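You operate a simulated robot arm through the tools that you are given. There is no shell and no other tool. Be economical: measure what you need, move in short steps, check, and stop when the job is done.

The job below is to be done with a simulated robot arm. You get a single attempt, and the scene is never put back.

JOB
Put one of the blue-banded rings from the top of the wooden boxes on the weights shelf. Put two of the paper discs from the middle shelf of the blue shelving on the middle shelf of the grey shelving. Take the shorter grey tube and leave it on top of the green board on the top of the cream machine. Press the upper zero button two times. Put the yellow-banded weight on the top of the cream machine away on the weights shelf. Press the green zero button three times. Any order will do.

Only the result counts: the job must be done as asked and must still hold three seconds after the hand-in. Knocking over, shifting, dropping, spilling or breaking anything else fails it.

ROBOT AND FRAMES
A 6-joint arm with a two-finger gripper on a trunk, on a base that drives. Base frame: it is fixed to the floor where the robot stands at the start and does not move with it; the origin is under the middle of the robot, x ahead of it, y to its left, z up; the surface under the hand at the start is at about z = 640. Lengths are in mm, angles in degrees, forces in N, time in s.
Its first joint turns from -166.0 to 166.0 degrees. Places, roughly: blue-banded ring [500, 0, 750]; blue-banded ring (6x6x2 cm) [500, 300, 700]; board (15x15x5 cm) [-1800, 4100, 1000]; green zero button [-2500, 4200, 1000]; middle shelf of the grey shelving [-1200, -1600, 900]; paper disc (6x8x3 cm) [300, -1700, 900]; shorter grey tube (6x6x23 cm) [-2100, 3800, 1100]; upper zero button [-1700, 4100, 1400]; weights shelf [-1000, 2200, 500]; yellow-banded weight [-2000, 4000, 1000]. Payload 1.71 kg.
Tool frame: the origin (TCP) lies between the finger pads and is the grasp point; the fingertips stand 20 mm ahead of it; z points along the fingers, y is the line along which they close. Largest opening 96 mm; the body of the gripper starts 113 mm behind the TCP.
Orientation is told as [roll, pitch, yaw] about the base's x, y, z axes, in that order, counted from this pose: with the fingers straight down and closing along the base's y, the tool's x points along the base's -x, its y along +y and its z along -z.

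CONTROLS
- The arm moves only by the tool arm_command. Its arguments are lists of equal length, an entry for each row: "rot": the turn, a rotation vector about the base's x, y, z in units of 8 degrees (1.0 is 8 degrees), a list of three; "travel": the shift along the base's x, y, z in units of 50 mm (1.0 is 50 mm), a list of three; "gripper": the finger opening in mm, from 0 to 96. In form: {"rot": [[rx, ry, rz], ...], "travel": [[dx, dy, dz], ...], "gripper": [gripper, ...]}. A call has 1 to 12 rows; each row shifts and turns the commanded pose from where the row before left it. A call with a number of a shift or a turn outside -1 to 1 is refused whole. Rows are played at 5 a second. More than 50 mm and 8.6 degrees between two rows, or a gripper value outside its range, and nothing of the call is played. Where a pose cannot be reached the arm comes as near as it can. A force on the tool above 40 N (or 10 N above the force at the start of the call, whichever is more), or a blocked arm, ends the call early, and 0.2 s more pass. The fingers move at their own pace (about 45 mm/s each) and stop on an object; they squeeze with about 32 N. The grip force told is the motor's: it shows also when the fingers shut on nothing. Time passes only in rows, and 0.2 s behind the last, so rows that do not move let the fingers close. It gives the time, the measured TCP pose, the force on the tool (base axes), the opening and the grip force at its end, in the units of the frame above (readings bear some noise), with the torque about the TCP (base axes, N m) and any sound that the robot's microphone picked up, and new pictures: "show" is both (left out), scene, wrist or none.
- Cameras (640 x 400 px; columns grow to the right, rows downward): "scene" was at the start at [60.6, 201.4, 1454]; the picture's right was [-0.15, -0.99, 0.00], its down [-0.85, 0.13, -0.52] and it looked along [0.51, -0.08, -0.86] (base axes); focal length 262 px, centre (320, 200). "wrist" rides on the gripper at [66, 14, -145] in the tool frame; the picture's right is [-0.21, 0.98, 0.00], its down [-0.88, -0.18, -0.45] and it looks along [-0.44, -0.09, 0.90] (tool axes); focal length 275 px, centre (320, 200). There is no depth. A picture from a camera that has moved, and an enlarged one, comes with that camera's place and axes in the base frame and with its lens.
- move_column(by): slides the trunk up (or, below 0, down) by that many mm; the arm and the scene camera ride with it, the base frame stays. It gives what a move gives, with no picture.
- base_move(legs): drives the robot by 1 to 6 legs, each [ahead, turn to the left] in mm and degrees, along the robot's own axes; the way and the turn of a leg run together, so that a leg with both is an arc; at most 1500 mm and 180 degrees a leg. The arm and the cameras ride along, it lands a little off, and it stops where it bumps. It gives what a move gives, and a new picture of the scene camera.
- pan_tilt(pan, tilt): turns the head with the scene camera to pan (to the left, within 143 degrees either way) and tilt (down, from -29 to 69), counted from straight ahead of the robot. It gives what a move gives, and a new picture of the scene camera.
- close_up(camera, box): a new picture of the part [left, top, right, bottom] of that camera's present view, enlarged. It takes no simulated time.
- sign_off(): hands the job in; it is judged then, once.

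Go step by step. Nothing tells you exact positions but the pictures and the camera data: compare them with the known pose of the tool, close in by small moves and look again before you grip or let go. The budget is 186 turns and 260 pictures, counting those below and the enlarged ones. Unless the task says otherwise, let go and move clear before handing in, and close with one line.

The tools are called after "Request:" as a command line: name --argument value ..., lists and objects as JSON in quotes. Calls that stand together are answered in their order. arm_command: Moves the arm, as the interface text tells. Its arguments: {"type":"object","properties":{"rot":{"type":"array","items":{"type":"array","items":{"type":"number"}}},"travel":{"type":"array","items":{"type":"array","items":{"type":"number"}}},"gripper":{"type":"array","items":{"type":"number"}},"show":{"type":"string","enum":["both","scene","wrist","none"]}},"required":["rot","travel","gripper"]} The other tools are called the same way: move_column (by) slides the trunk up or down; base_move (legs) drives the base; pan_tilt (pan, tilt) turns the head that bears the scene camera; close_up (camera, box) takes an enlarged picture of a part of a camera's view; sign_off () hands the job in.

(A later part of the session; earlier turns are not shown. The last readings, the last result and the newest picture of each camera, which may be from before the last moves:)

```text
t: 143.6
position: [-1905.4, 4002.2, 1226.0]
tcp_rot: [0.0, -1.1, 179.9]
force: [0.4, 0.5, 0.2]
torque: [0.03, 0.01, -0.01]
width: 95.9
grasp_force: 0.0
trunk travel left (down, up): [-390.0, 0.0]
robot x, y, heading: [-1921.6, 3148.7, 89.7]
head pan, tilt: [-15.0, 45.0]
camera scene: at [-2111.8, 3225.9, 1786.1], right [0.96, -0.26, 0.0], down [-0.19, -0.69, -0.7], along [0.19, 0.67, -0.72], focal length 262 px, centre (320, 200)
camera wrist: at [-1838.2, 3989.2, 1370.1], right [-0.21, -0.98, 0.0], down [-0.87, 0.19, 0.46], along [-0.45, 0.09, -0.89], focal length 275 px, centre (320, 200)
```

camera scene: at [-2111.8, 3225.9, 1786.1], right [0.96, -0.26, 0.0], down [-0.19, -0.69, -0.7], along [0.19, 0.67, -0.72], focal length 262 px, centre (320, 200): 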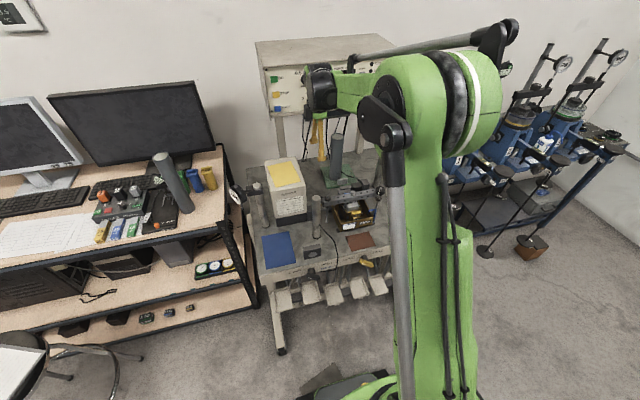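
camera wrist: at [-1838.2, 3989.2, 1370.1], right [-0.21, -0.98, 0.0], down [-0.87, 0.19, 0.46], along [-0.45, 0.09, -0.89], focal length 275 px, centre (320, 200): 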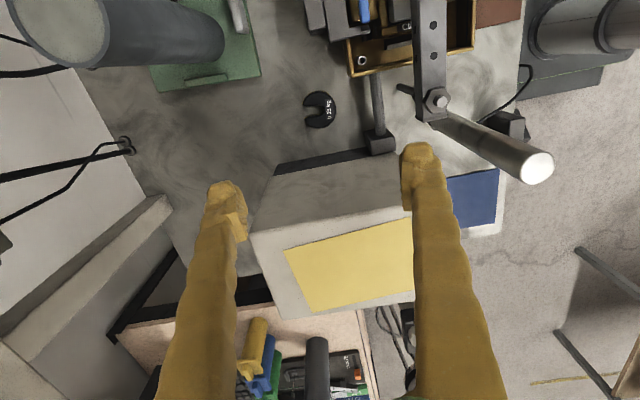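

Weight at (-1902, 4000), clear on all sides. Descend partway and recheck.

Request:
arm_command --rot '[[0, 0.12, 0], [0, 0, 0], [0, 0, 0], [0, 0, 0], [0, 0, 0], [0, 0, 0], [0, 0, 0]]' --travel '[[0.06, -0.04, -0.7], [0, 0, -0.7], [0, 0, -0.7], [0, 0, -0.7], [0, 0, -0.7], [0, 0, -0.6], [0, 0, 0]]' --gripper '[84, 84, 84, 84, 84, 84, 84]'

```text
t: 145.2
position: [-1904.5, 3999.5, 1022.2]
tcp_rot: [0.1, -1.9, 179.9]
force: [0.6, 0.6, 0.0]
torque: [-0.05, -0.02, 0.0]
width: 83.9
grasp_force: 0.0
trunk travel left (down, up): [-390.0, 0.0]
robot x, y, heading: [-1921.9, 3145.6, 89.8]
head pan, tilt: [-15.0, 45.0]
camera scene: at [-2111.8, 3226.1, 1786.1], right [0.96, -0.26, 0.0], down [-0.19, -0.69, -0.7], along [0.19, 0.67, -0.72], focal length 262 px, centre (320, 200)
camera wrist: at [-1833.8, 3986.3, 1164.6], right [-0.21, -0.98, 0.01], down [-0.86, 0.19, 0.47], along [-0.46, 0.09, -0.88], focal length 275 px, centre (320, 200)
```

scene: 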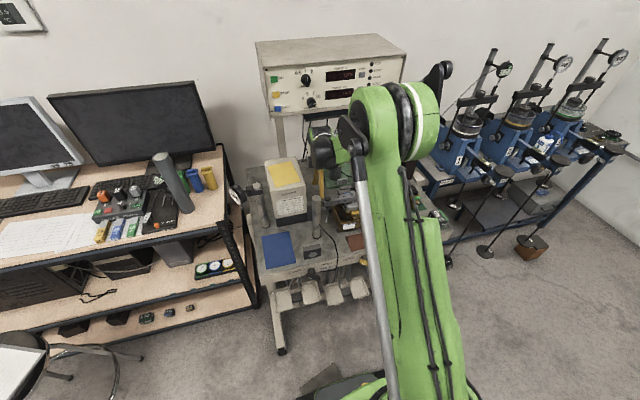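
wrist: 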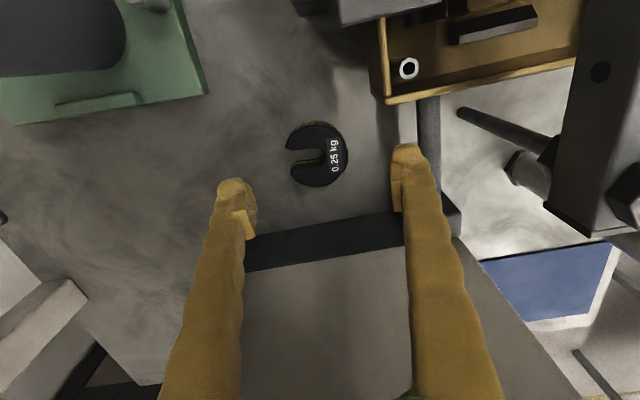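

Centred. Going down to the deck gently.

Request:
arm_command --rot '[[0, -0.2, 0], [0, 0, 0], [0, 0, 0], [0, 0, 0]]' --travel '[[0, 0, -0.5], [0, 0, -0.4], [0, 0, -0.16], [0, 0, 0]]' --gripper '[84, 84, 84, 84]' --show "wrist"

```text
t: 146.2
position: [-1904.7, 4000.4, 970.1]
tcp_rot: [-0.1, -0.2, 179.8]
force: [0.1, 0.9, 0.2]
torque: [0.03, 0.03, -0.01]
width: 84.0
grasp_force: 0.1
trunk travel left (down, up): [-390.0, 0.0]
robot x, y, heading: [-1923.5, 3147.9, 90.0]
head pan, tilt: [-15.0, 45.0]
camera wrist: at [-1838.3, 3986.8, 1114.7], right [-0.21, -0.98, 0.0], down [-0.87, 0.19, 0.45], along [-0.44, 0.09, -0.89], focal length 275 px, centre (320, 200)
```

wrist: 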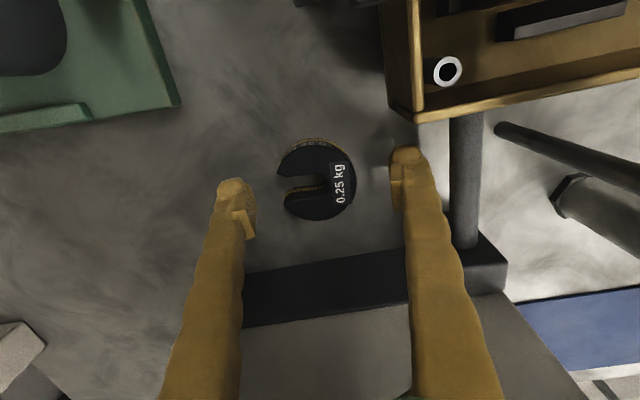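

Request:
arm_command --rot '[[0, 0, 0], [0, 0, 0], [0, 0, 0], [0, 0, 0]]' --travel '[[0, 0, -0.08], [0, 0, -0.06], [0, 0, -0.06], [0, 0, 0]]' --gripper '[84, 84, 84, 84]' --show "none"

```text
t: 147.2
position: [-1902.9, 3998.7, 960.7]
tcp_rot: [0.0, -0.2, 179.7]
force: [0.0, 0.9, 0.5]
torque: [-0.04, 0.0, -0.02]
width: 83.9
grasp_force: 0.0
trunk travel left (down, up): [-390.0, 0.0]
robot x, y, heading: [-1918.6, 3146.1, 90.1]
head pan, tilt: [-15.0, 45.0]
```

Request:
arm_command --rot '[[0, 0, 0], [0, 0, 0], [0, 0, 0]]' --travel '[[0, 0, -0.06], [0, 0, -0.06], [0, 0, 0]]' --gripper '[84, 84, 84]' --show "wrist"

```text
t: 148.0
position: [-1903.5, 3981.2, 969.7]
tcp_rot: [-1.2, -0.2, 179.8]
force: [0.1, -1.0, 0.2]
torque: [0.15, 0.01, 0.02]
width: 84.4
grasp_force: 0.4
trunk travel left (down, up): [-390.0, 0.0]
robot x, y, heading: [-1920.3, 3148.0, 89.8]
head pan, tilt: [-15.0, 45.0]
stopped in row 3: the force on the tool passed its limit at 42 N (the readings are from after the stop); the commanded pose is now the measured one
camera wrist: at [-1838.0, 3966.4, 1113.8], right [-0.21, -0.98, -0.02], down [-0.87, 0.18, 0.45], along [-0.44, 0.11, -0.89], focal length 275 px, centre (320, 200)
```

wrist: 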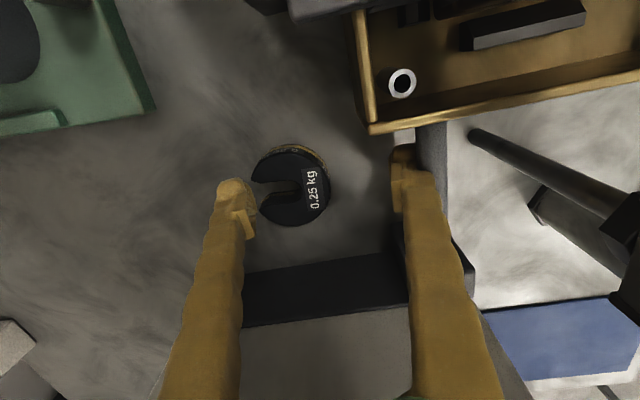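

Touched the deck (z ≈ 935) and the hand settled back a little; weight unmoved at (-1904, 4002). Re-centre and stop just above contact, then close.

Request:
arm_command --rot '[[-0.15, 0, 0], [0, 0, 0], [0, 0, 0], [0, 0, 0]]' --travel '[[0, 0.42, 0.02], [0, 0, 0], [0, 0, -0.2], [0, 0, 0]]' --gripper '[84, 84, 84, 84]' --show "wrist"

```text
t: 149.0
position: [-1902.8, 4008.1, 957.7]
tcp_rot: [0.3, -0.3, 179.8]
force: [-0.3, 0.0, -0.2]
torque: [-0.02, 0.0, -0.03]
width: 84.2
grasp_force: 0.0
trunk travel left (down, up): [-390.0, 0.0]
robot x, y, heading: [-1925.5, 3145.6, 89.9]
head pan, tilt: [-15.0, 45.0]
camera wrist: at [-1838.0, 3995.2, 1101.5], right [-0.21, -0.98, 0.01], down [-0.87, 0.19, 0.45], along [-0.44, 0.09, -0.89], focal length 275 px, centre (320, 200)
```

wrist: 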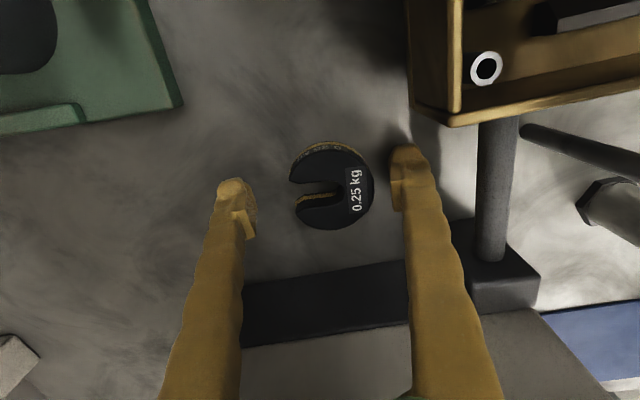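

Request:
arm_command --rot '[[0, 0, 0], [0, 0, 0], [0, 0, 0], [0, 0, 0], [0, 0, 0], [0, 0, 0]]' --travel '[[0, -0.14, 0], [0, 0, 0], [0, 0, 0], [0, 0, 0], [0, 0, 0], [0, 0, 0.3]]' --gripper '[84, 84, 20, 20, 20, 20]' --show "wrist"

```text
t: 150.4
position: [-1902.8, 3999.4, 973.1]
tcp_rot: [0.3, -0.2, 179.8]
force: [1.1, -0.6, -2.9]
torque: [-0.01, 0.01, -0.02]
width: 44.1
grasp_force: 31.6
trunk travel left (down, up): [-390.0, 0.0]
robot x, y, heading: [-1922.2, 3149.4, 89.5]
head pan, tilt: [-15.0, 45.0]
camera wrist: at [-1836.9, 3987.2, 1117.1], right [-0.21, -0.98, 0.01], down [-0.87, 0.19, 0.45], along [-0.44, 0.09, -0.89], focal length 275 px, centre (320, 200)
```

wrist: 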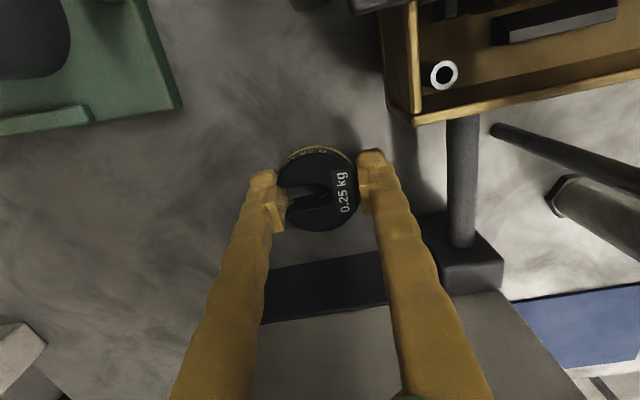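

Weight gripped (~0.27 kg). Lift straight up, then draw back over the machine front.

Request:
arm_command --rot '[[0, 0, 0], [0, 0, 0], [0, 0, 0], [0, 0, 0], [0, 0, 0], [0, 0, 0], [0, 0, 0], [0, 0, 0], [0, 0, 0], [0, 0, 0], [0, 0, 0], [0, 0, 0]]' --travel '[[0, 0, 0.5], [0, 0, 0.8], [0, 0, 0.9], [0, 0, 0.9], [0, 0, 0.9], [0, 0, 0.9], [0, 0, 0.9], [0, 0, 0.6], [0, -0.8, 0], [0, -0.9, 0], [0, -0.9, 0], [0, -0.9, 0]]' --gripper '[20, 20, 20, 20, 20, 20, 20, 20, 20, 20, 20, 20]' --show "wrist"

```text
t: 153.0
position: [-1903.4, 3823.0, 1292.4]
tcp_rot: [0.3, -0.3, 179.8]
force: [0.2, -0.9, -2.0]
torque: [0.03, -0.02, 0.02]
width: 43.9
grasp_force: 31.6
trunk travel left (down, up): [-390.0, 0.0]
robot x, y, heading: [-1924.0, 3148.1, 89.9]
head pan, tilt: [-15.0, 45.0]
camera wrist: at [-1837.7, 3810.0, 1436.3], right [-0.21, -0.98, 0.01], down [-0.87, 0.19, 0.45], along [-0.44, 0.09, -0.89], focal length 275 px, centre (320, 200)
```

wrist: 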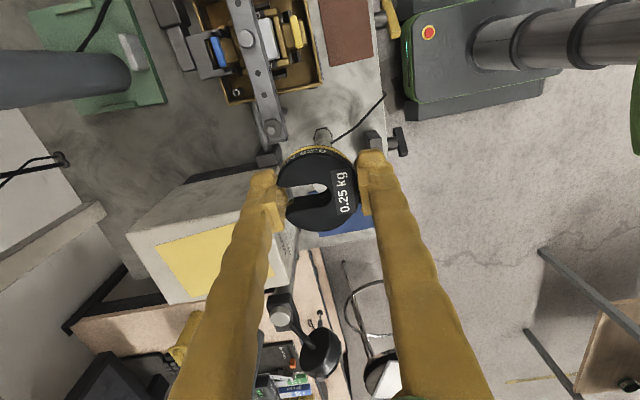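

Weight secure. Draw in a bit, reverse to y ≈ 2248, turn to face the weights shelf, and lower the trunk.

Request:
arm_command --rot '[[0, 0, 0], [0, 0, 0], [0, 0, 0]]' --travel '[[0, -0.9, 0], [0, -0.9, 0], [0, -0.7, 0]]' --gripper '[20, 20, 20]' --show "none"

Request:
base_move --legs '[[-900, 0], [0, -90]]'

Request:
move_column --by -385

Request:
pan_tilt --pan -10 --tilt 40

```text
t: 153.8
position: [-1904.5, 3697.3, 1292.1]
tcp_rot: [0.4, -0.3, 179.8]
force: [-0.5, -0.3, -2.8]
torque: [0.06, 0.01, -0.02]
width: 43.8
grasp_force: 32.2
trunk travel left (down, up): [-390.0, 0.0]
robot x, y, heading: [-1921.8, 3147.5, 89.7]
head pan, tilt: [-15.0, 45.0]
```

```text
t: 166.0
position: [-1374.3, 2235.4, 1292.7]
tcp_rot: [0.2, -0.3, 90.8]
force: [-0.3, 0.7, -1.8]
torque: [-0.02, 0.0, -0.01]
width: 43.9
grasp_force: 32.1
trunk travel left (down, up): [-390.0, 0.0]
robot x, y, heading: [-1928.0, 2248.6, 0.7]
head pan, tilt: [-15.0, 45.0]
camera scene: at [-1852.8, 2439.0, 1786.1], right [-0.25, -0.97, 0.0], down [-0.7, 0.17, -0.7], along [0.67, -0.17, -0.72], focal length 262 px, centre (320, 200)
```

scene: 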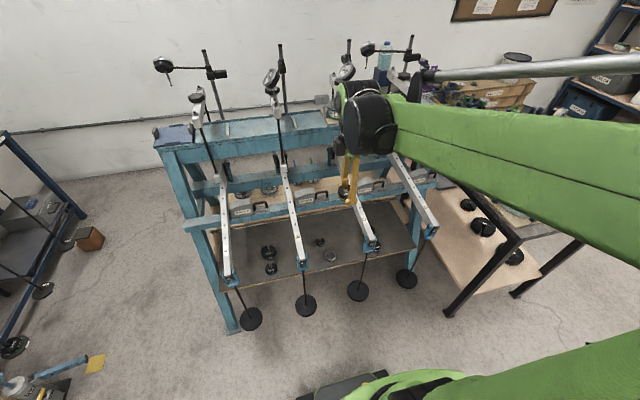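

```text
t: 169.7
position: [-1393.1, 2235.4, 914.2]
tcp_rot: [-0.5, -0.3, 90.9]
force: [-0.4, 0.4, -2.3]
torque: [0.01, 0.0, -0.02]
width: 44.0
grasp_force: 31.9
trunk travel left (down, up): [-5.0, 385.0]
robot x, y, heading: [-1925.5, 2246.3, 0.7]
head pan, tilt: [-15.0, 45.0]
```

```text
t: 170.4
position: [-1393.6, 2235.8, 914.8]
tcp_rot: [-0.5, -0.3, 90.9]
force: [0.3, -0.2, -2.5]
torque: [0.02, 0.0, 0.01]
width: 43.8
grasp_force: 32.2
trunk travel left (down, up): [-5.0, 385.0]
robot x, y, heading: [-1923.6, 2248.0, 0.8]
head pan, tilt: [-10.0, 40.0]
camera scene: at [-1853.7, 2445.2, 1408.3], right [-0.16, -0.99, 0.0], down [-0.65, 0.1, -0.76], along [0.75, -0.12, -0.65], focal length 262 px, centre (320, 200)
```

scene: 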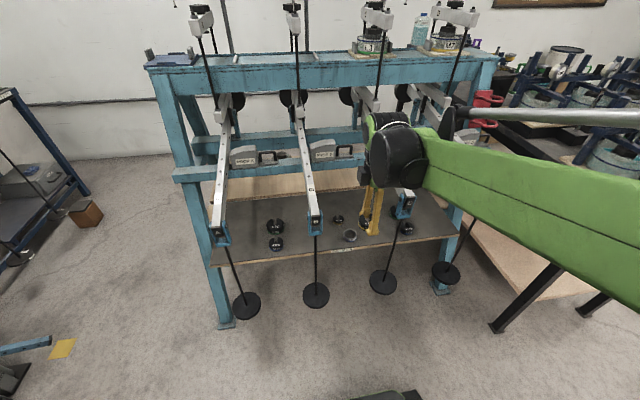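

Facing the shelf with the weight. Lower in front, then reach in between levers B and C toward (-1090, 2257).

Request:
arm_command --rot '[[0, 0, 0], [0, 0, 0], [0, 0, 0], [0, 0, 0], [0, 0, 0], [0, 0, 0], [0, 0, 0]]' --travel '[[0, -0.1, -0.9], [0, -0.1, -0.9], [0, 0, -0.9], [0, 0, -0.9], [0, 0, -0.9], [0, 0, -0.9], [0, 0, -0.9]]' --gripper '[20, 20, 20, 20, 20, 20, 20]' --show "none"

Request:
arm_command --rot '[[0, 0, 0], [0, 0, 0], [0, 0, 0], [0, 0, 0]]' --travel '[[0.8, 0, 0], [0.8, 0, 0], [0.8, 0, 0], [0.8, 0, 0]]' --gripper '[20, 20, 20, 20]'

```text
t: 172.0
position: [-1395.0, 2227.0, 599.2]
tcp_rot: [-0.7, -0.3, 90.8]
force: [-0.9, 0.3, -2.5]
torque: [-0.08, -0.1, -0.02]
width: 43.8
grasp_force: 31.7
trunk travel left (down, up): [-5.0, 385.0]
robot x, y, heading: [-1921.4, 2246.4, 0.7]
head pan, tilt: [-10.0, 40.0]
```

```text
t: 173.0
position: [-1233.6, 2228.1, 601.6]
tcp_rot: [-0.5, -0.3, 90.9]
force: [-0.9, 0.3, -1.9]
torque: [0.03, -0.04, -0.03]
width: 43.8
grasp_force: 32.1
trunk travel left (down, up): [-5.0, 385.0]
robot x, y, heading: [-1925.9, 2246.9, 0.8]
head pan, tilt: [-10.0, 40.0]
camera scene: at [-1854.1, 2445.2, 1408.3], right [-0.16, -0.99, 0.0], down [-0.65, 0.1, -0.76], along [0.75, -0.12, -0.65], focal length 262 px, centre (320, 200)
camera wrist: at [-1248.7, 2162.3, 744.6], right [-0.98, 0.19, -0.01], down [0.17, 0.88, 0.45], along [0.09, 0.44, -0.89], focal length 275 px, centre (320, 200)
```

scene: 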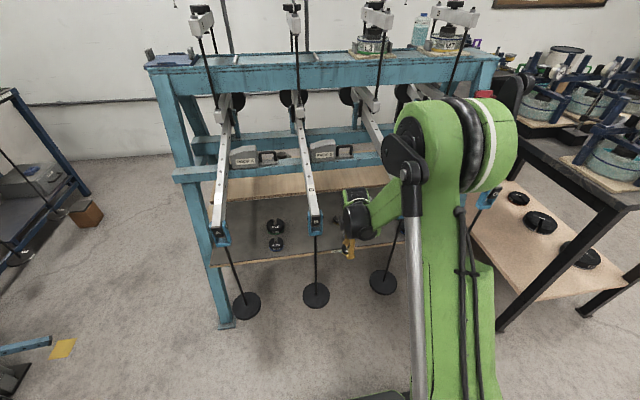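
wrist: 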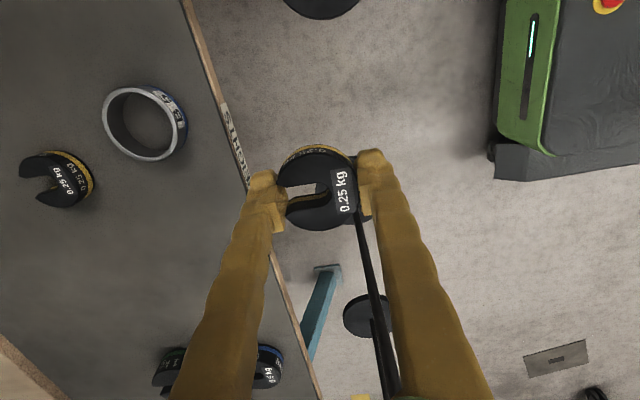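

Request:
arm_command --rot '[[0, 0, 0], [0, 0, 0], [0, 0, 0], [0, 0, 0]]' --travel '[[0.7, 0.1, 0], [0.7, 0.2, 0], [0.7, 0.2, 0], [0.76, 0.1, 0]]' --gripper '[20, 20, 20, 20]'

```text
t: 174.0
position: [-1090.7, 2254.3, 600.9]
tcp_rot: [-0.5, -0.3, 90.9]
force: [-0.2, 0.1, -1.7]
torque: [-0.01, -0.05, 0.03]
width: 43.8
grasp_force: 32.2
trunk travel left (down, up): [-5.0, 385.0]
robot x, y, heading: [-1928.3, 2245.5, 0.9]
head pan, tilt: [-10.0, 40.0]
camera scene: at [-1854.0, 2445.1, 1408.3], right [-0.16, -0.99, 0.0], down [-0.65, 0.1, -0.76], along [0.75, -0.12, -0.65], focal length 262 px, centre (320, 200)
camera wrist: at [-1105.6, 2189.3, 745.8], right [-0.98, 0.19, -0.01], down [0.17, 0.88, 0.45], along [0.09, 0.44, -0.89], focal length 275 px, centre (320, 200)
```

scene: 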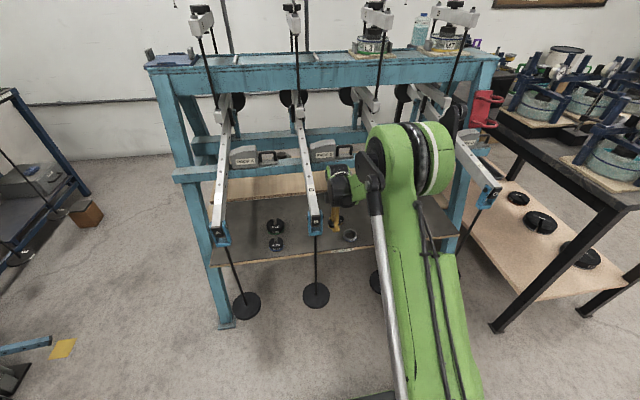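
wrist: 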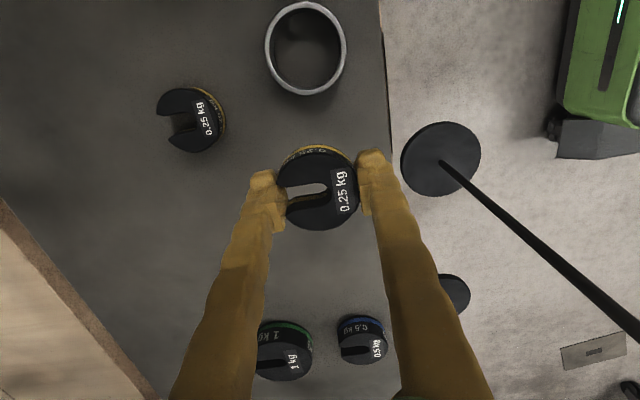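

Good spot, clear of the ring and other weights. Lower to the shelf.

Request:
arm_command --rot '[[0, 0, 0], [0, 0, 0], [0, 0, 0], [0, 0, 0]]' --travel '[[0, 0, -0.5], [0, 0, -0.5], [0, 0, -0.4], [0, 0, 0]]' --gripper '[20, 20, 20, 20]' --show "none"

Request:
arm_command --rot '[[0, 0, 0], [0, 0, 0], [0, 0, 0]]' --travel '[[0, 0, -0.06], [0, 0, -0.05], [0, 0, 0]]' --gripper '[20, 20, 20]' --show "wrist"

```text
t: 175.0
position: [-1091.6, 2254.4, 528.5]
tcp_rot: [-0.5, -0.3, 90.9]
force: [-0.1, -0.4, -2.6]
torque: [-0.03, -0.01, -0.02]
width: 43.2
grasp_force: 31.8
trunk travel left (down, up): [-5.0, 385.0]
robot x, y, heading: [-1924.1, 2249.5, 0.5]
head pan, tilt: [-10.0, 40.0]
```

```text
t: 175.8
position: [-1090.2, 2255.2, 524.2]
tcp_rot: [-0.6, -0.3, 90.9]
force: [-0.4, 0.5, -2.2]
torque: [-0.01, 0.01, -0.03]
width: 43.8
grasp_force: 32.2
trunk travel left (down, up): [-5.0, 385.0]
robot x, y, heading: [-1927.3, 2249.0, 0.7]
head pan, tilt: [-10.0, 40.0]
camera wrist: at [-1105.3, 2189.4, 668.3], right [-0.98, 0.19, -0.01], down [0.17, 0.88, 0.45], along [0.09, 0.44, -0.89], focal length 275 px, centre (320, 200)
```

wrist: 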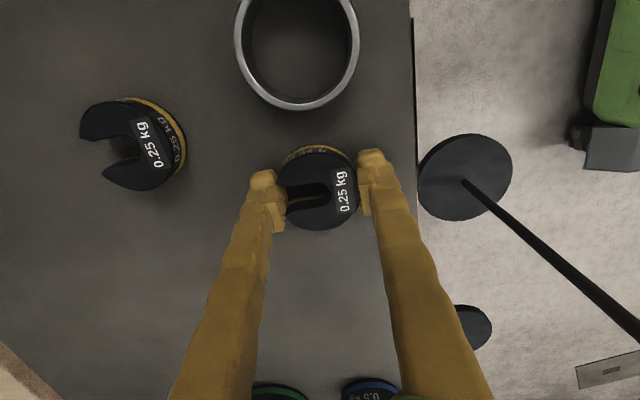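

Request:
arm_command --rot '[[0, 0, 0], [0, 0, 0], [0, 0, 0]]' --travel '[[0, 0, -0.04], [0, 0, -0.04], [0, 0, 0]]' --gripper '[20, 20, 20]' --show "none"

```text
t: 176.6
position: [-1090.7, 2255.6, 519.5]
tcp_rot: [-0.6, -0.2, 90.9]
force: [-0.7, 0.3, -2.4]
torque: [0.0, -0.02, 0.01]
width: 43.8
grasp_force: 31.8
trunk travel left (down, up): [-5.0, 385.0]
robot x, y, heading: [-1924.6, 2247.3, 0.9]
head pan, tilt: [-10.0, 40.0]
```

Request:
arm_command --rot '[[0, 0, 0], [0, 0, 0], [0, 0, 0]]' --travel '[[0, 0, -0.03], [0, 0, -0.03], [0, 0, 0]]' --gripper '[20, 20, 20]' --show "none"

```text
t: 177.6
position: [-1098.3, 2255.3, 529.8]
tcp_rot: [-1.4, -0.3, 90.9]
force: [-0.9, 0.2, -2.6]
torque: [-0.03, 0.03, 0.03]
width: 43.6
grasp_force: 32.2
trunk travel left (down, up): [-5.0, 385.0]
robot x, y, heading: [-1928.0, 2245.9, 0.8]
head pan, tilt: [-10.0, 40.0]
stopped in row 3: the force on the tool passed its limit at 41 N (the readings are from after the stop); the commanded pose is now the measured one
```

Contact at TCP ≈ 518; the hand sprang back 11 mm. Lower again to ~520 and release.

Request:
arm_command --rot '[[0, 0.15, 0], [0, 0, 0], [0, 0, 0]]' --travel '[[0.1, 0, -0.08], [0, 0, -0.1], [0, 0, 0]]' --gripper '[20, 20, 20]' --show "none"

```text
t: 178.3
position: [-1092.8, 2256.2, 520.8]
tcp_rot: [-0.2, -0.3, 90.8]
force: [-0.4, -0.2, -2.1]
torque: [0.0, -0.02, 0.0]
width: 43.6
grasp_force: 32.3
trunk travel left (down, up): [-5.0, 385.0]
robot x, y, heading: [-1926.9, 2249.6, 0.6]
head pan, tilt: [-10.0, 40.0]
```

Request:
arm_command --rot '[[0, 0, 0], [0, 0, 0], [0, 0, 0], [0, 0, 0], [0, 0, 0], [0, 0, 0]]' --travel '[[0, 0, -0.02], [0, 0, 0], [0, 0, 0], [0, 0, 0], [0, 0, 0.6], [0, 0, 0.9]]' --gripper '[20, 46, 56, 66, 66, 66]' --show "wrist"

```text
t: 179.8
position: [-1091.0, 2256.2, 593.8]
tcp_rot: [-0.2, -0.2, 91.0]
force: [0.5, 0.4, 0.2]
torque: [0.0, 0.05, 0.03]
width: 66.0
grasp_force: 0.0
trunk travel left (down, up): [-5.0, 385.0]
robot x, y, heading: [-1925.2, 2249.2, 1.1]
head pan, tilt: [-10.0, 40.0]
camera wrist: at [-1105.4, 2189.6, 738.6], right [-0.98, 0.19, 0.0], down [0.17, 0.88, 0.45], along [0.09, 0.44, -0.89], focal length 275 px, centre (320, 200)
```

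wrist: 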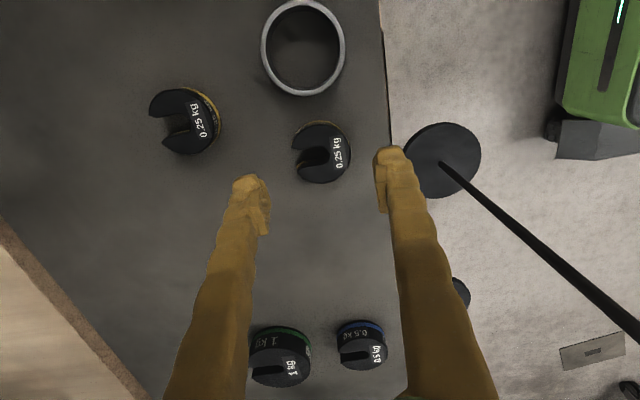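

The yellow weight is on the shelf. Retract, then drive to the desk left of the machine for the green zero button.

Request:
arm_command --rot '[[0, 0, 0], [0, 0, 0], [0, 0, 0], [0, 0, 0], [0, 0, 0], [0, 0, 0], [0, 0, 0], [0, 0, 0], [0, 0, 0], [0, 0, 0]]' --travel '[[-0.3, -0.1, 0.2], [-0.9, -0.2, 0], [-0.9, -0.2, 0], [-0.95, 0, 0], [-0.95, 0, 0], [-0.95, 0, 0], [-0.95, 0, 0], [-0.3, 0, 0.9], [0, 0, 0.95], [0, 0, 0.95]]' --gripper '[66, 66, 66, 66, 66, 66, 66, 66, 66, 66]' --show "none"

Request:
move_column --by 300

Request:
base_move --legs '[[0, 123], [1030, 0], [0, -34]]'

Request:
pan_tilt --pan 0 --tilt 30

```text
t: 181.9
position: [-1403.2, 2230.7, 747.1]
tcp_rot: [-0.3, -0.3, 90.9]
force: [0.9, -0.8, -0.5]
torque: [0.0, 0.06, -0.02]
width: 66.1
grasp_force: 0.0
trunk travel left (down, up): [-5.0, 385.0]
robot x, y, heading: [-1926.8, 2245.4, 0.9]
head pan, tilt: [-10.0, 40.0]
```

```text
t: 184.9
position: [-1402.7, 2230.1, 1047.4]
tcp_rot: [-0.2, -0.4, 90.9]
force: [-0.9, 0.2, -0.3]
torque: [0.01, 0.01, 0.02]
width: 66.1
grasp_force: 0.1
trunk travel left (down, up): [-305.0, 85.0]
robot x, y, heading: [-1925.3, 2246.7, 0.9]
head pan, tilt: [-10.0, 40.0]
```

```text
t: 202.5
position: [-2460.7, 3629.0, 1047.1]
tcp_rot: [-0.2, -0.2, 178.9]
force: [0.2, 0.4, 0.0]
torque: [-0.01, -0.05, 0.0]
width: 65.9
grasp_force: 0.1
trunk travel left (down, up): [-305.0, 85.0]
robot x, y, heading: [-2495.9, 3106.6, 89.0]
head pan, tilt: [-10.0, 40.0]
camera scene: at [-2688.6, 3192.9, 1708.3], right [0.98, -0.19, 0.0], down [-0.12, -0.64, -0.76], along [0.15, 0.74, -0.65], focal length 262 px, centre (320, 200)
```

scene: 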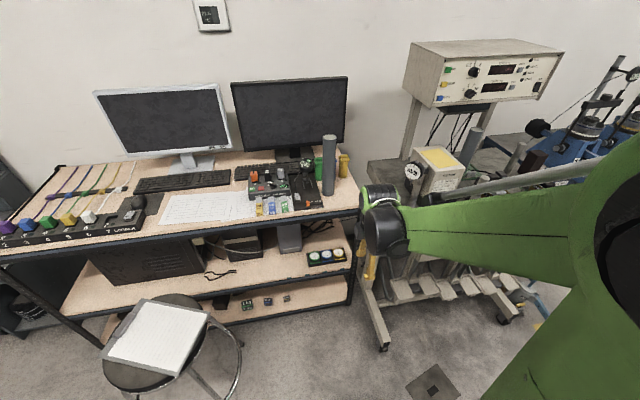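

```text
t: 203.2
position: [-2460.5, 3610.5, 1054.2]
tcp_rot: [-1.2, -0.2, 179.1]
force: [0.1, -0.7, 0.2]
torque: [0.08, -0.01, 0.02]
width: 66.2
grasp_force: 0.0
trunk travel left (down, up): [-305.0, 85.0]
robot x, y, heading: [-2495.2, 3101.8, 88.9]
head pan, tilt: [0.0, 30.0]
camera scene: at [-2703.3, 3194.3, 1723.7], right [1.0, -0.02, 0.0], down [-0.01, -0.51, -0.86], along [0.02, 0.86, -0.51], focal length 262 px, centre (320, 200)
```

scene: 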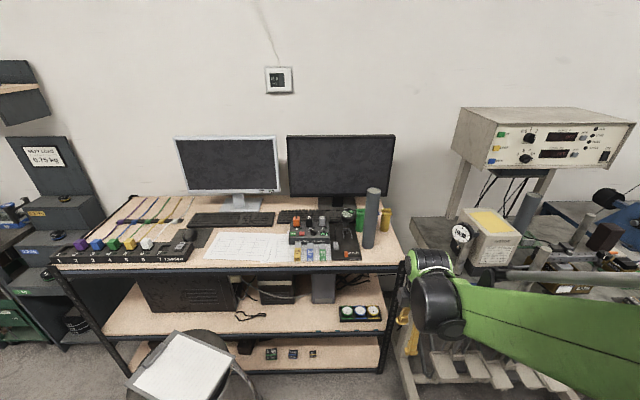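

Enlarging the reader and gauge on the desk to find the green zero.

Request:
close_up --camera "scene" --box '[275, 180, 405, 270]'

Request:
close_up --camera "scene" --box '[325, 200, 375, 265]'

```text
4.44 times, centred on (340, 225) of scene
camera zoom: at [-2703.3, 3194.3, 1723.7], right [1.0, -0.02, 0.0], down [-0.01, -0.51, -0.86], along [0.02, 0.86, -0.51], focal length 1165 px, centre (231, 89)
```

zoom: 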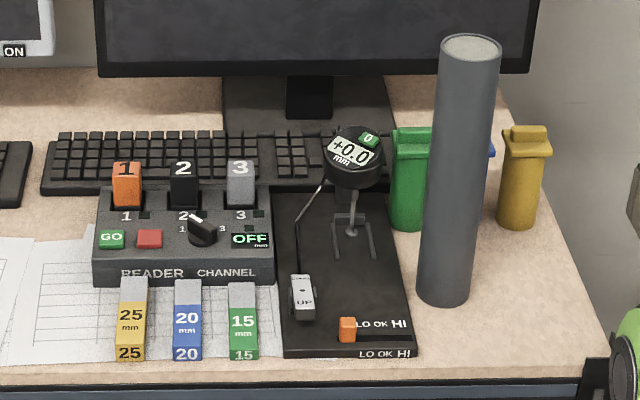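

```text
6.15 times, centred on (350, 232) of scene
camera zoom: at [-2703.3, 3194.3, 1723.7], right [1.0, -0.02, 0.0], down [-0.01, -0.51, -0.86], along [0.02, 0.86, -0.51], focal length 1613 px, centre (135, 0)
```

zoom: 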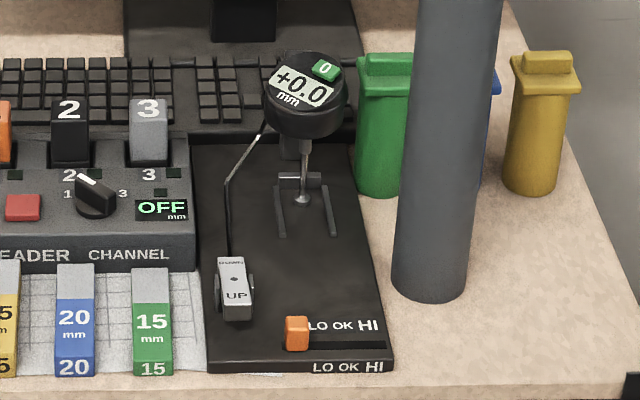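

The green "0" button is on the gauge head, triangulated at (-2538, 4210, 1058). Turn the gripper back so the camera faces the robot, close the fingers, raise, and drive closer.

Request:
arm_command --rot '[[0, 0, -0.94], [0, 0, -0.94], [0, 0, -0.94], [0, 0, -0.94], [0, 0, -0.94], [0, 0, -0.94], [0, 0, -0.94], [0, 0, -0.94], [0, 0, -0.94], [0, 0, -0.94], [0, 0, -0.94], [0, 0, -0.8]]' --travel '[[0, 0.3, 0.3], [0, 0.3, 0.4], [0, 0.3, 0.4], [0, 0.3, 0.4], [0, 0.3, 0.4], [0, 0.3, 0.4], [-0.2, 0, 0.4], [-0.2, 0, 0], [-0.3, 0, 0], [-0.3, 0, 0], [-0.3, 0, 0], [-0.2, 0, 0]]' --gripper '[66, 40, 20, 0, 0, 0, 0, 0, 0, 0, 0, 0]' --show "none"

Request:
base_move --legs '[[200, 1]]'

```text
t: 205.8
position: [-2536.6, 3705.2, 1187.3]
tcp_rot: [-1.2, -0.3, 89.9]
force: [-0.1, 0.7, 0.7]
torque: [0.04, -0.02, -0.01]
width: 0.1
grasp_force: 29.1
trunk travel left (down, up): [-305.0, 85.0]
robot x, y, heading: [-2494.5, 3104.5, 89.0]
head pan, tilt: [0.0, 30.0]
```

```text
t: 207.8
position: [-2544.2, 3903.9, 1188.1]
tcp_rot: [-1.1, -0.3, 91.0]
force: [0.5, -0.3, -0.6]
torque: [-0.02, 0.01, -0.01]
width: 0.0
grasp_force: 29.8
trunk travel left (down, up): [-305.0, 85.0]
robot x, y, heading: [-2490.6, 3309.5, 90.0]
head pan, tilt: [0.0, 30.0]
camera scene: at [-2702.6, 3396.7, 1723.5], right [1.0, 0.0, 0.0], down [0.0, -0.51, -0.86], along [0.0, 0.86, -0.51], focal length 262 px, centre (320, 200)
```

scene: 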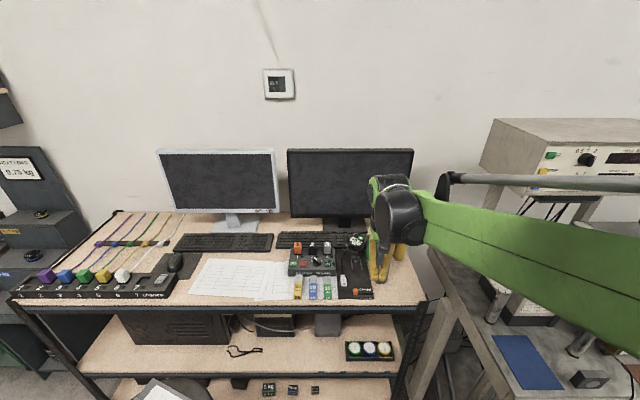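

Request:
arm_command --rot '[[0, 0, -0.1], [0, 0, 0], [0, 0, 0], [0, 0, 0], [0, 0, 0], [0, 0, 0]]' --travel '[[0, 0.8, 0], [0, 0.8, 0], [0, 0.8, 0], [0, 0.8, 0], [0, 0.8, 0], [0, 0, 0]]' --gripper '[0, 0, 0, 0, 0, 0]'

Request:
close_up --camera "scene" --box '[300, 180, 420, 280]'

```text
t: 209.2
position: [-2543.7, 4085.2, 1198.5]
tcp_rot: [-1.0, -1.2, 90.3]
force: [0.5, -1.0, 0.5]
torque: [0.11, -0.01, -0.04]
width: 0.2
grasp_force: 29.6
trunk travel left (down, up): [-305.0, 85.0]
robot x, y, heading: [-2491.8, 3307.9, 90.1]
head pan, tilt: [0.0, 30.0]
camera scene: at [-2702.7, 3390.4, 1723.9], right [1.0, 0.0, 0.0], down [0.0, -0.51, -0.86], along [0.0, 0.86, -0.51], focal length 262 px, centre (320, 200)
camera wrist: at [-2560.3, 4017.2, 1341.9], right [-0.98, 0.2, -0.01], down [0.17, 0.87, 0.47], along [0.11, 0.45, -0.88], focal length 275 px, centre (320, 200)
```

scene: 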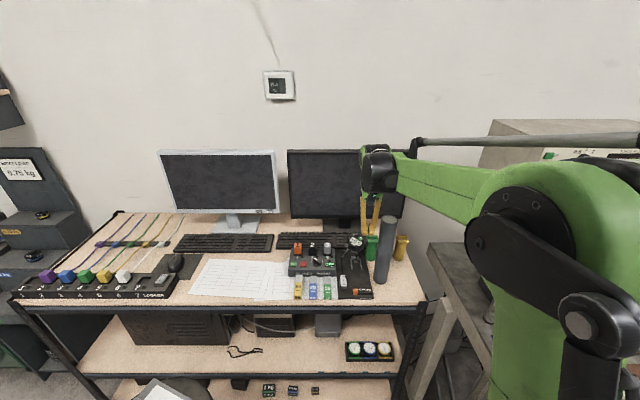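
wrist: 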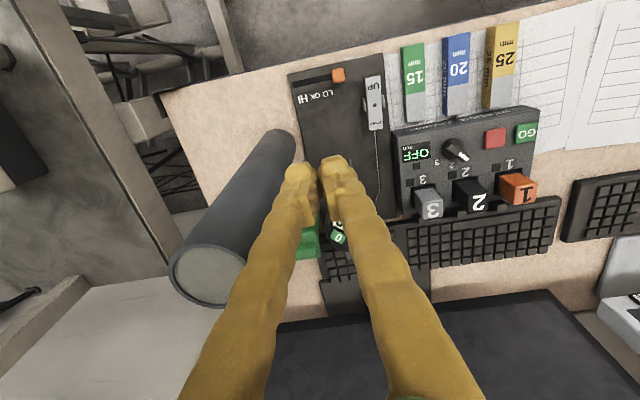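

```text
4.00 times, centred on (360, 230) of scene
camera zoom: at [-2702.7, 3390.4, 1723.9], right [1.0, 0.0, 0.0], down [0.0, -0.51, -0.86], along [0.0, 0.86, -0.51], focal length 1049 px, centre (160, 80)
```

zoom: 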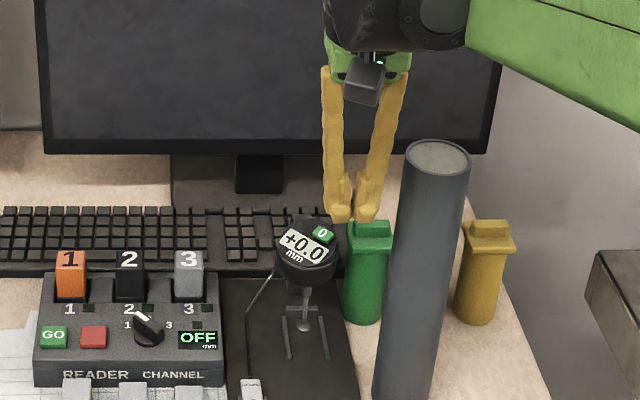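

Both views agree: the green button is at about (-2538, 4227, 1046). Move over it.

Request:
arm_command --rot '[[-0.15, 0.12, 0], [0, 0, 0], [0, 0, 0], [0, 0, 0], [0, 0, 0], [0, 0, 0], [0, 0, 0]]' --travel '[[0.1, 0.7, 0], [0, 0.7, 0], [0, 0.7, 0], [0, 0.6, -0.3], [0, 0, -0.7], [0, 0, -0.7], [0, 0, 0]]' --gripper '[0, 0, 0, 0, 0, 0, 0]'

Request:
close_up --camera "scene" --box '[320, 200, 400, 260]'

Request:
close_up --camera "wrist" --box '[240, 110, 400, 230]'

```text
t: 210.8
position: [-2540.3, 4222.1, 1109.1]
tcp_rot: [-0.1, 0.0, 90.2]
force: [-0.3, 0.5, -0.2]
torque: [-0.03, -0.01, 0.04]
width: 0.0
grasp_force: 29.5
trunk travel left (down, up): [-305.0, 85.0]
robot x, y, heading: [-2489.6, 3307.8, 90.0]
head pan, tilt: [0.0, 30.0]
camera scene: at [-2702.6, 3397.2, 1723.5], right [1.0, 0.0, 0.0], down [0.0, -0.51, -0.86], along [0.0, 0.86, -0.51], focal length 262 px, centre (320, 200)
camera wrist: at [-2554.1, 4158.0, 1255.4], right [-0.98, 0.2, 0.0], down [0.18, 0.88, 0.44], along [0.09, 0.43, -0.9], focal length 275 px, centre (320, 200)
```

scene: 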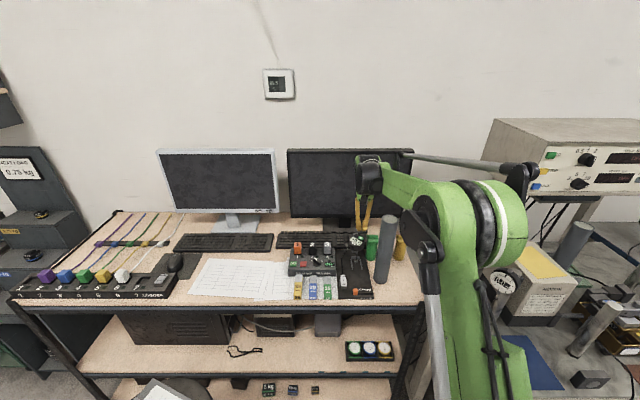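
wrist: 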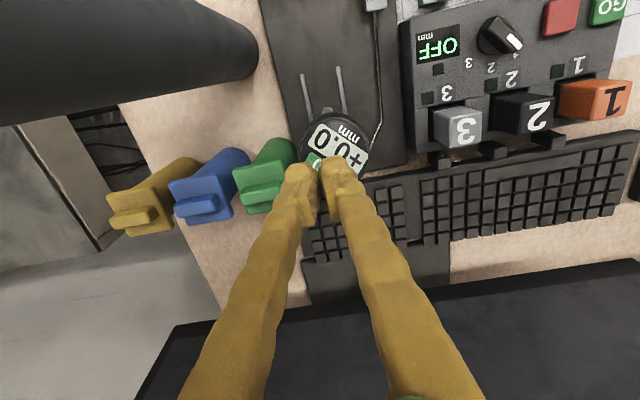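

```text
6.67 times, centred on (360, 230) of scene
camera zoom: at [-2702.6, 3397.2, 1723.5], right [1.0, 0.0, 0.0], down [0.0, -0.51, -0.86], along [0.0, 0.86, -0.51], focal length 1748 px, centre (53, 0)
```

zoom: 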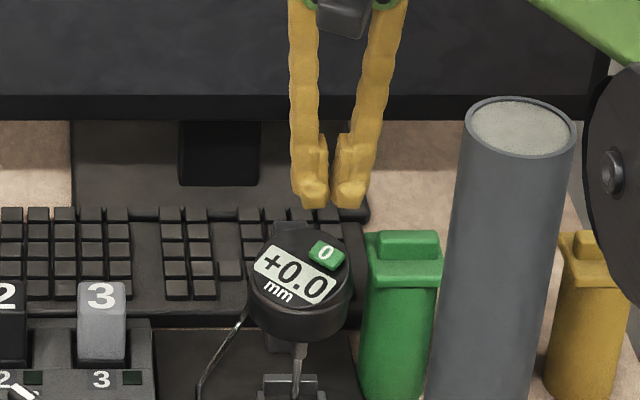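

```text
3.33 times, centred on (320, 170) of wrist
camera zoom: at [-2554.1, 4158.0, 1255.4], right [-0.98, 0.2, 0.0], down [0.18, 0.88, 0.44], along [0.09, 0.43, -0.9], focal length 918 px, centre (320, 300)
```

zoom: 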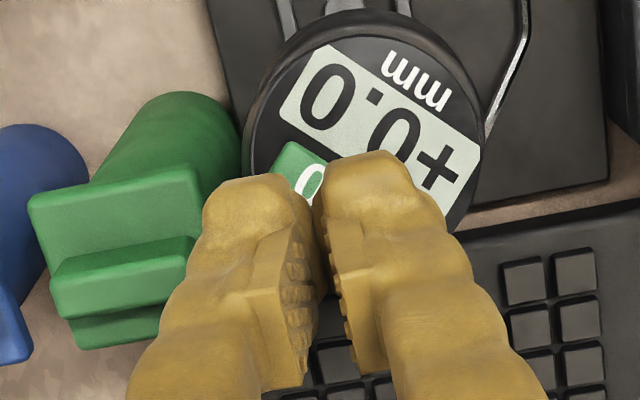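

Aligned within a few mm. Shift +3/+3 and lower slowly.

Request:
arm_command --rot '[[0, 0, 0], [0, 0, 0], [0, 0, 0], [0, 0, 0]]' --travel '[[0.06, 0.08, -0.2], [0, 0, -0.3], [0, 0, -0.06], [0, 0, 0]]' --gripper '[0, 0, 0, 0]' --show "none"

Request:
close_up --camera "scene" --box '[320, 210, 400, 260]'

Request:
close_up --camera "wrist" --box '[240, 110, 400, 230]'

```text
t: 211.8
position: [-2537.8, 4225.1, 1083.4]
tcp_rot: [-0.1, 0.0, 90.1]
force: [-0.2, -0.9, 0.2]
torque: [0.01, 0.01, 0.02]
width: 0.0
grasp_force: 29.2
trunk travel left (down, up): [-305.0, 85.0]
robot x, y, heading: [-2491.6, 3301.5, 90.0]
head pan, tilt: [0.0, 30.0]
```

```text
8.00 times, centred on (360, 235) of scene
camera zoom: at [-2702.6, 3396.8, 1723.5], right [1.0, 0.0, 0.0], down [0.0, -0.51, -0.86], along [0.0, 0.86, -0.51], focal length 2097 px, centre (0, -80)
```

zoom: 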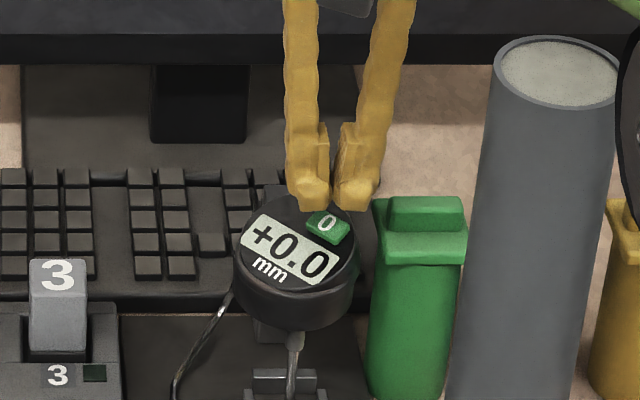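

```text
3.33 times, centred on (320, 170) of wrist
camera zoom: at [-2551.4, 4161.3, 1227.4], right [-0.98, 0.2, 0.0], down [0.18, 0.88, 0.44], along [0.09, 0.43, -0.9], focal length 918 px, centre (320, 300)
```

zoom: 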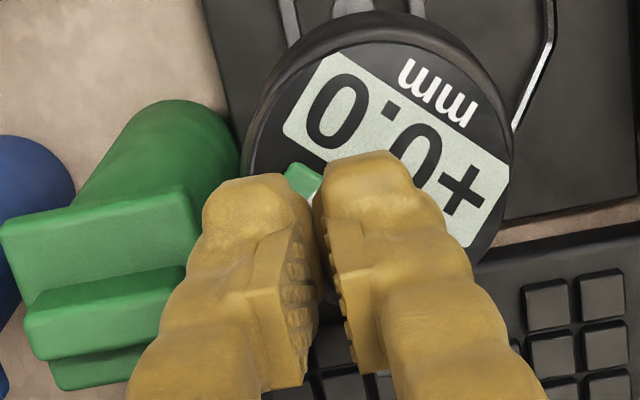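

Request:
arm_command --rot '[[0, 0, 0], [0, 0, 0], [0, 0, 0], [0, 0, 0]]' --travel '[[-0.03, 0, -0.06], [0, 0, -0.06], [0, 0, -0.06], [0, 0, 0]]' --gripper '[0, 0, 0, 0]' --show "none"

Request:
close_up --camera "scene" --box '[320, 210, 400, 260]'

```text
t: 212.8
position: [-2538.1, 4225.5, 1073.6]
tcp_rot: [0.0, 0.1, 90.2]
force: [0.0, 0.4, 0.5]
torque: [0.0, 0.02, 0.02]
width: 0.1
grasp_force: 30.0
trunk travel left (down, up): [-305.0, 85.0]
robot x, y, heading: [-2489.8, 3306.3, 90.4]
head pan, tilt: [0.0, 30.0]
```

```text
8.00 times, centred on (360, 235) of scene
camera zoom: at [-2702.6, 3396.9, 1723.5], right [1.0, 0.0, 0.0], down [0.0, -0.51, -0.86], along [0.0, 0.86, -0.51], focal length 2097 px, centre (0, -80)
```

zoom: 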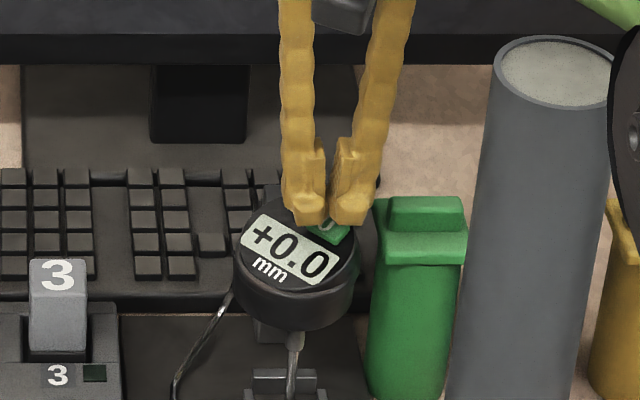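

Request:
arm_command --rot '[[0, 0, 0], [0, 0, 0], [0, 0, 0]]' --travel '[[0, 0, -0.05], [0, 0, -0.05], [0, 0, 0]]' --gripper '[0, 0, 0]' --show "none"

```text
t: 213.6
position: [-2536.9, 4225.3, 1069.0]
tcp_rot: [-0.1, 0.1, 90.3]
force: [0.7, -0.2, -0.4]
torque: [-0.03, 0.03, -0.01]
width: 0.0
grasp_force: 29.5
trunk travel left (down, up): [-305.0, 85.0]
robot x, y, heading: [-2492.6, 3307.2, 90.1]
head pan, tilt: [0.0, 30.0]
```

Request:
arm_command --rot '[[0, 0, 0], [0, 0, 0], [0, 0, 0]]' --travel '[[0, 0, -0.05], [0, 0, -0.04], [0, 0, 0]]' --gripper '[0, 0, 0]' --show "none"

Request:
close_up --camera "scene" --box '[320, 210, 400, 260]'

```text
t: 214.4
position: [-2538.0, 4225.6, 1063.4]
tcp_rot: [-0.1, 0.1, 90.2]
force: [0.4, 1.5, 2.5]
torque: [0.07, -0.03, 0.02]
width: 0.0
grasp_force: 29.7
trunk travel left (down, up): [-305.0, 85.0]
robot x, y, heading: [-2490.5, 3310.5, 89.9]
head pan, tilt: [0.0, 30.0]
heard: click
```

```text
8.00 times, centred on (360, 235) of scene
camera zoom: at [-2702.6, 3396.7, 1723.5], right [1.0, 0.0, 0.0], down [0.0, -0.51, -0.86], along [0.0, 0.86, -0.51], focal length 2097 px, centre (0, -80)
```

zoom: 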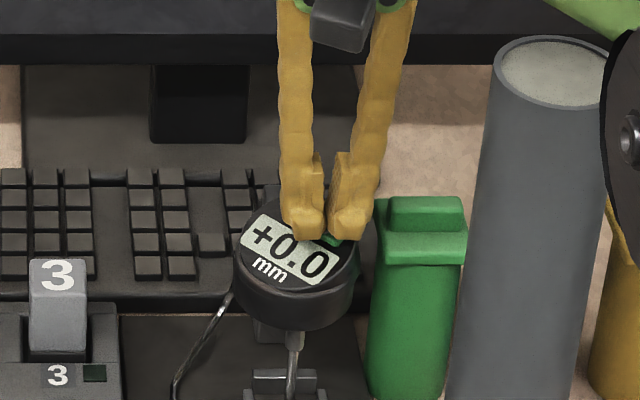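

First click. Lift 12 mm and press again.

Request:
arm_command --rot '[[0, 0, 0], [0, 0, 0], [0, 0, 0]]' --travel '[[0, 0, 0.12], [0, 0, 0.12], [0, 0, 0]]' --gripper '[0, 0, 0]' --show "none"

Request:
arm_command --rot '[[0, 0, 0], [0, 0, 0], [0, 0, 0], [0, 0, 0]]' --travel '[[0, 0, -0.12], [0, 0, -0.08], [0, 0, -0.04], [0, 0, 0]]' --gripper '[0, 0, 0, 0]' --show "none"

```text
t: 215.2
position: [-2538.8, 4225.7, 1076.7]
tcp_rot: [-0.1, 0.1, 90.2]
force: [-0.7, -0.5, -0.6]
torque: [-0.01, 0.02, 0.05]
width: 0.0
grasp_force: 29.7
trunk travel left (down, up): [-305.0, 85.0]
robot x, y, heading: [-2491.7, 3308.7, 90.2]
head pan, tilt: [0.0, 30.0]
```

```text
t: 216.2
position: [-2539.8, 4225.3, 1064.8]
tcp_rot: [-0.1, 0.1, 90.2]
force: [-0.8, -0.2, 2.1]
torque: [0.01, 0.01, 0.0]
width: 0.0
grasp_force: 29.4
trunk travel left (down, up): [-305.0, 85.0]
robot x, y, heading: [-2495.7, 3308.1, 90.0]
head pan, tilt: [0.0, 30.0]
heard: click
```

Second click. Once more.

Request:
arm_command --rot '[[0, 0, 0], [0, 0, 0], [0, 0, 0]]' --travel '[[0, 0, 0.12], [0, 0, 0.12], [0, 0, 0]]' --gripper '[0, 0, 0]' --show "none"

Request:
arm_command --rot '[[0, 0, 0], [0, 0, 0], [0, 0, 0], [0, 0, 0]]' --travel '[[0, 0, -0.12], [0, 0, -0.08], [0, 0, -0.04], [0, 0, 0]]' --gripper '[0, 0, 0, 0]' --show "none"

```text
t: 217.0
position: [-2538.3, 4224.9, 1076.8]
tcp_rot: [-0.2, 0.2, 90.2]
force: [-0.7, 0.3, -0.7]
torque: [0.01, 0.0, 0.0]
width: 0.0
grasp_force: 29.1
trunk travel left (down, up): [-305.0, 85.0]
robot x, y, heading: [-2491.7, 3309.2, 90.0]
head pan, tilt: [0.0, 30.0]
```

```text
t: 218.0
position: [-2539.2, 4223.7, 1065.0]
tcp_rot: [-0.1, 0.1, 90.2]
force: [0.6, 0.4, 1.8]
torque: [0.06, -0.01, 0.02]
width: 0.0
grasp_force: 29.7
trunk travel left (down, up): [-305.0, 85.0]
robot x, y, heading: [-2490.7, 3307.1, 89.8]
head pan, tilt: [0.0, 30.0]
heard: click
```

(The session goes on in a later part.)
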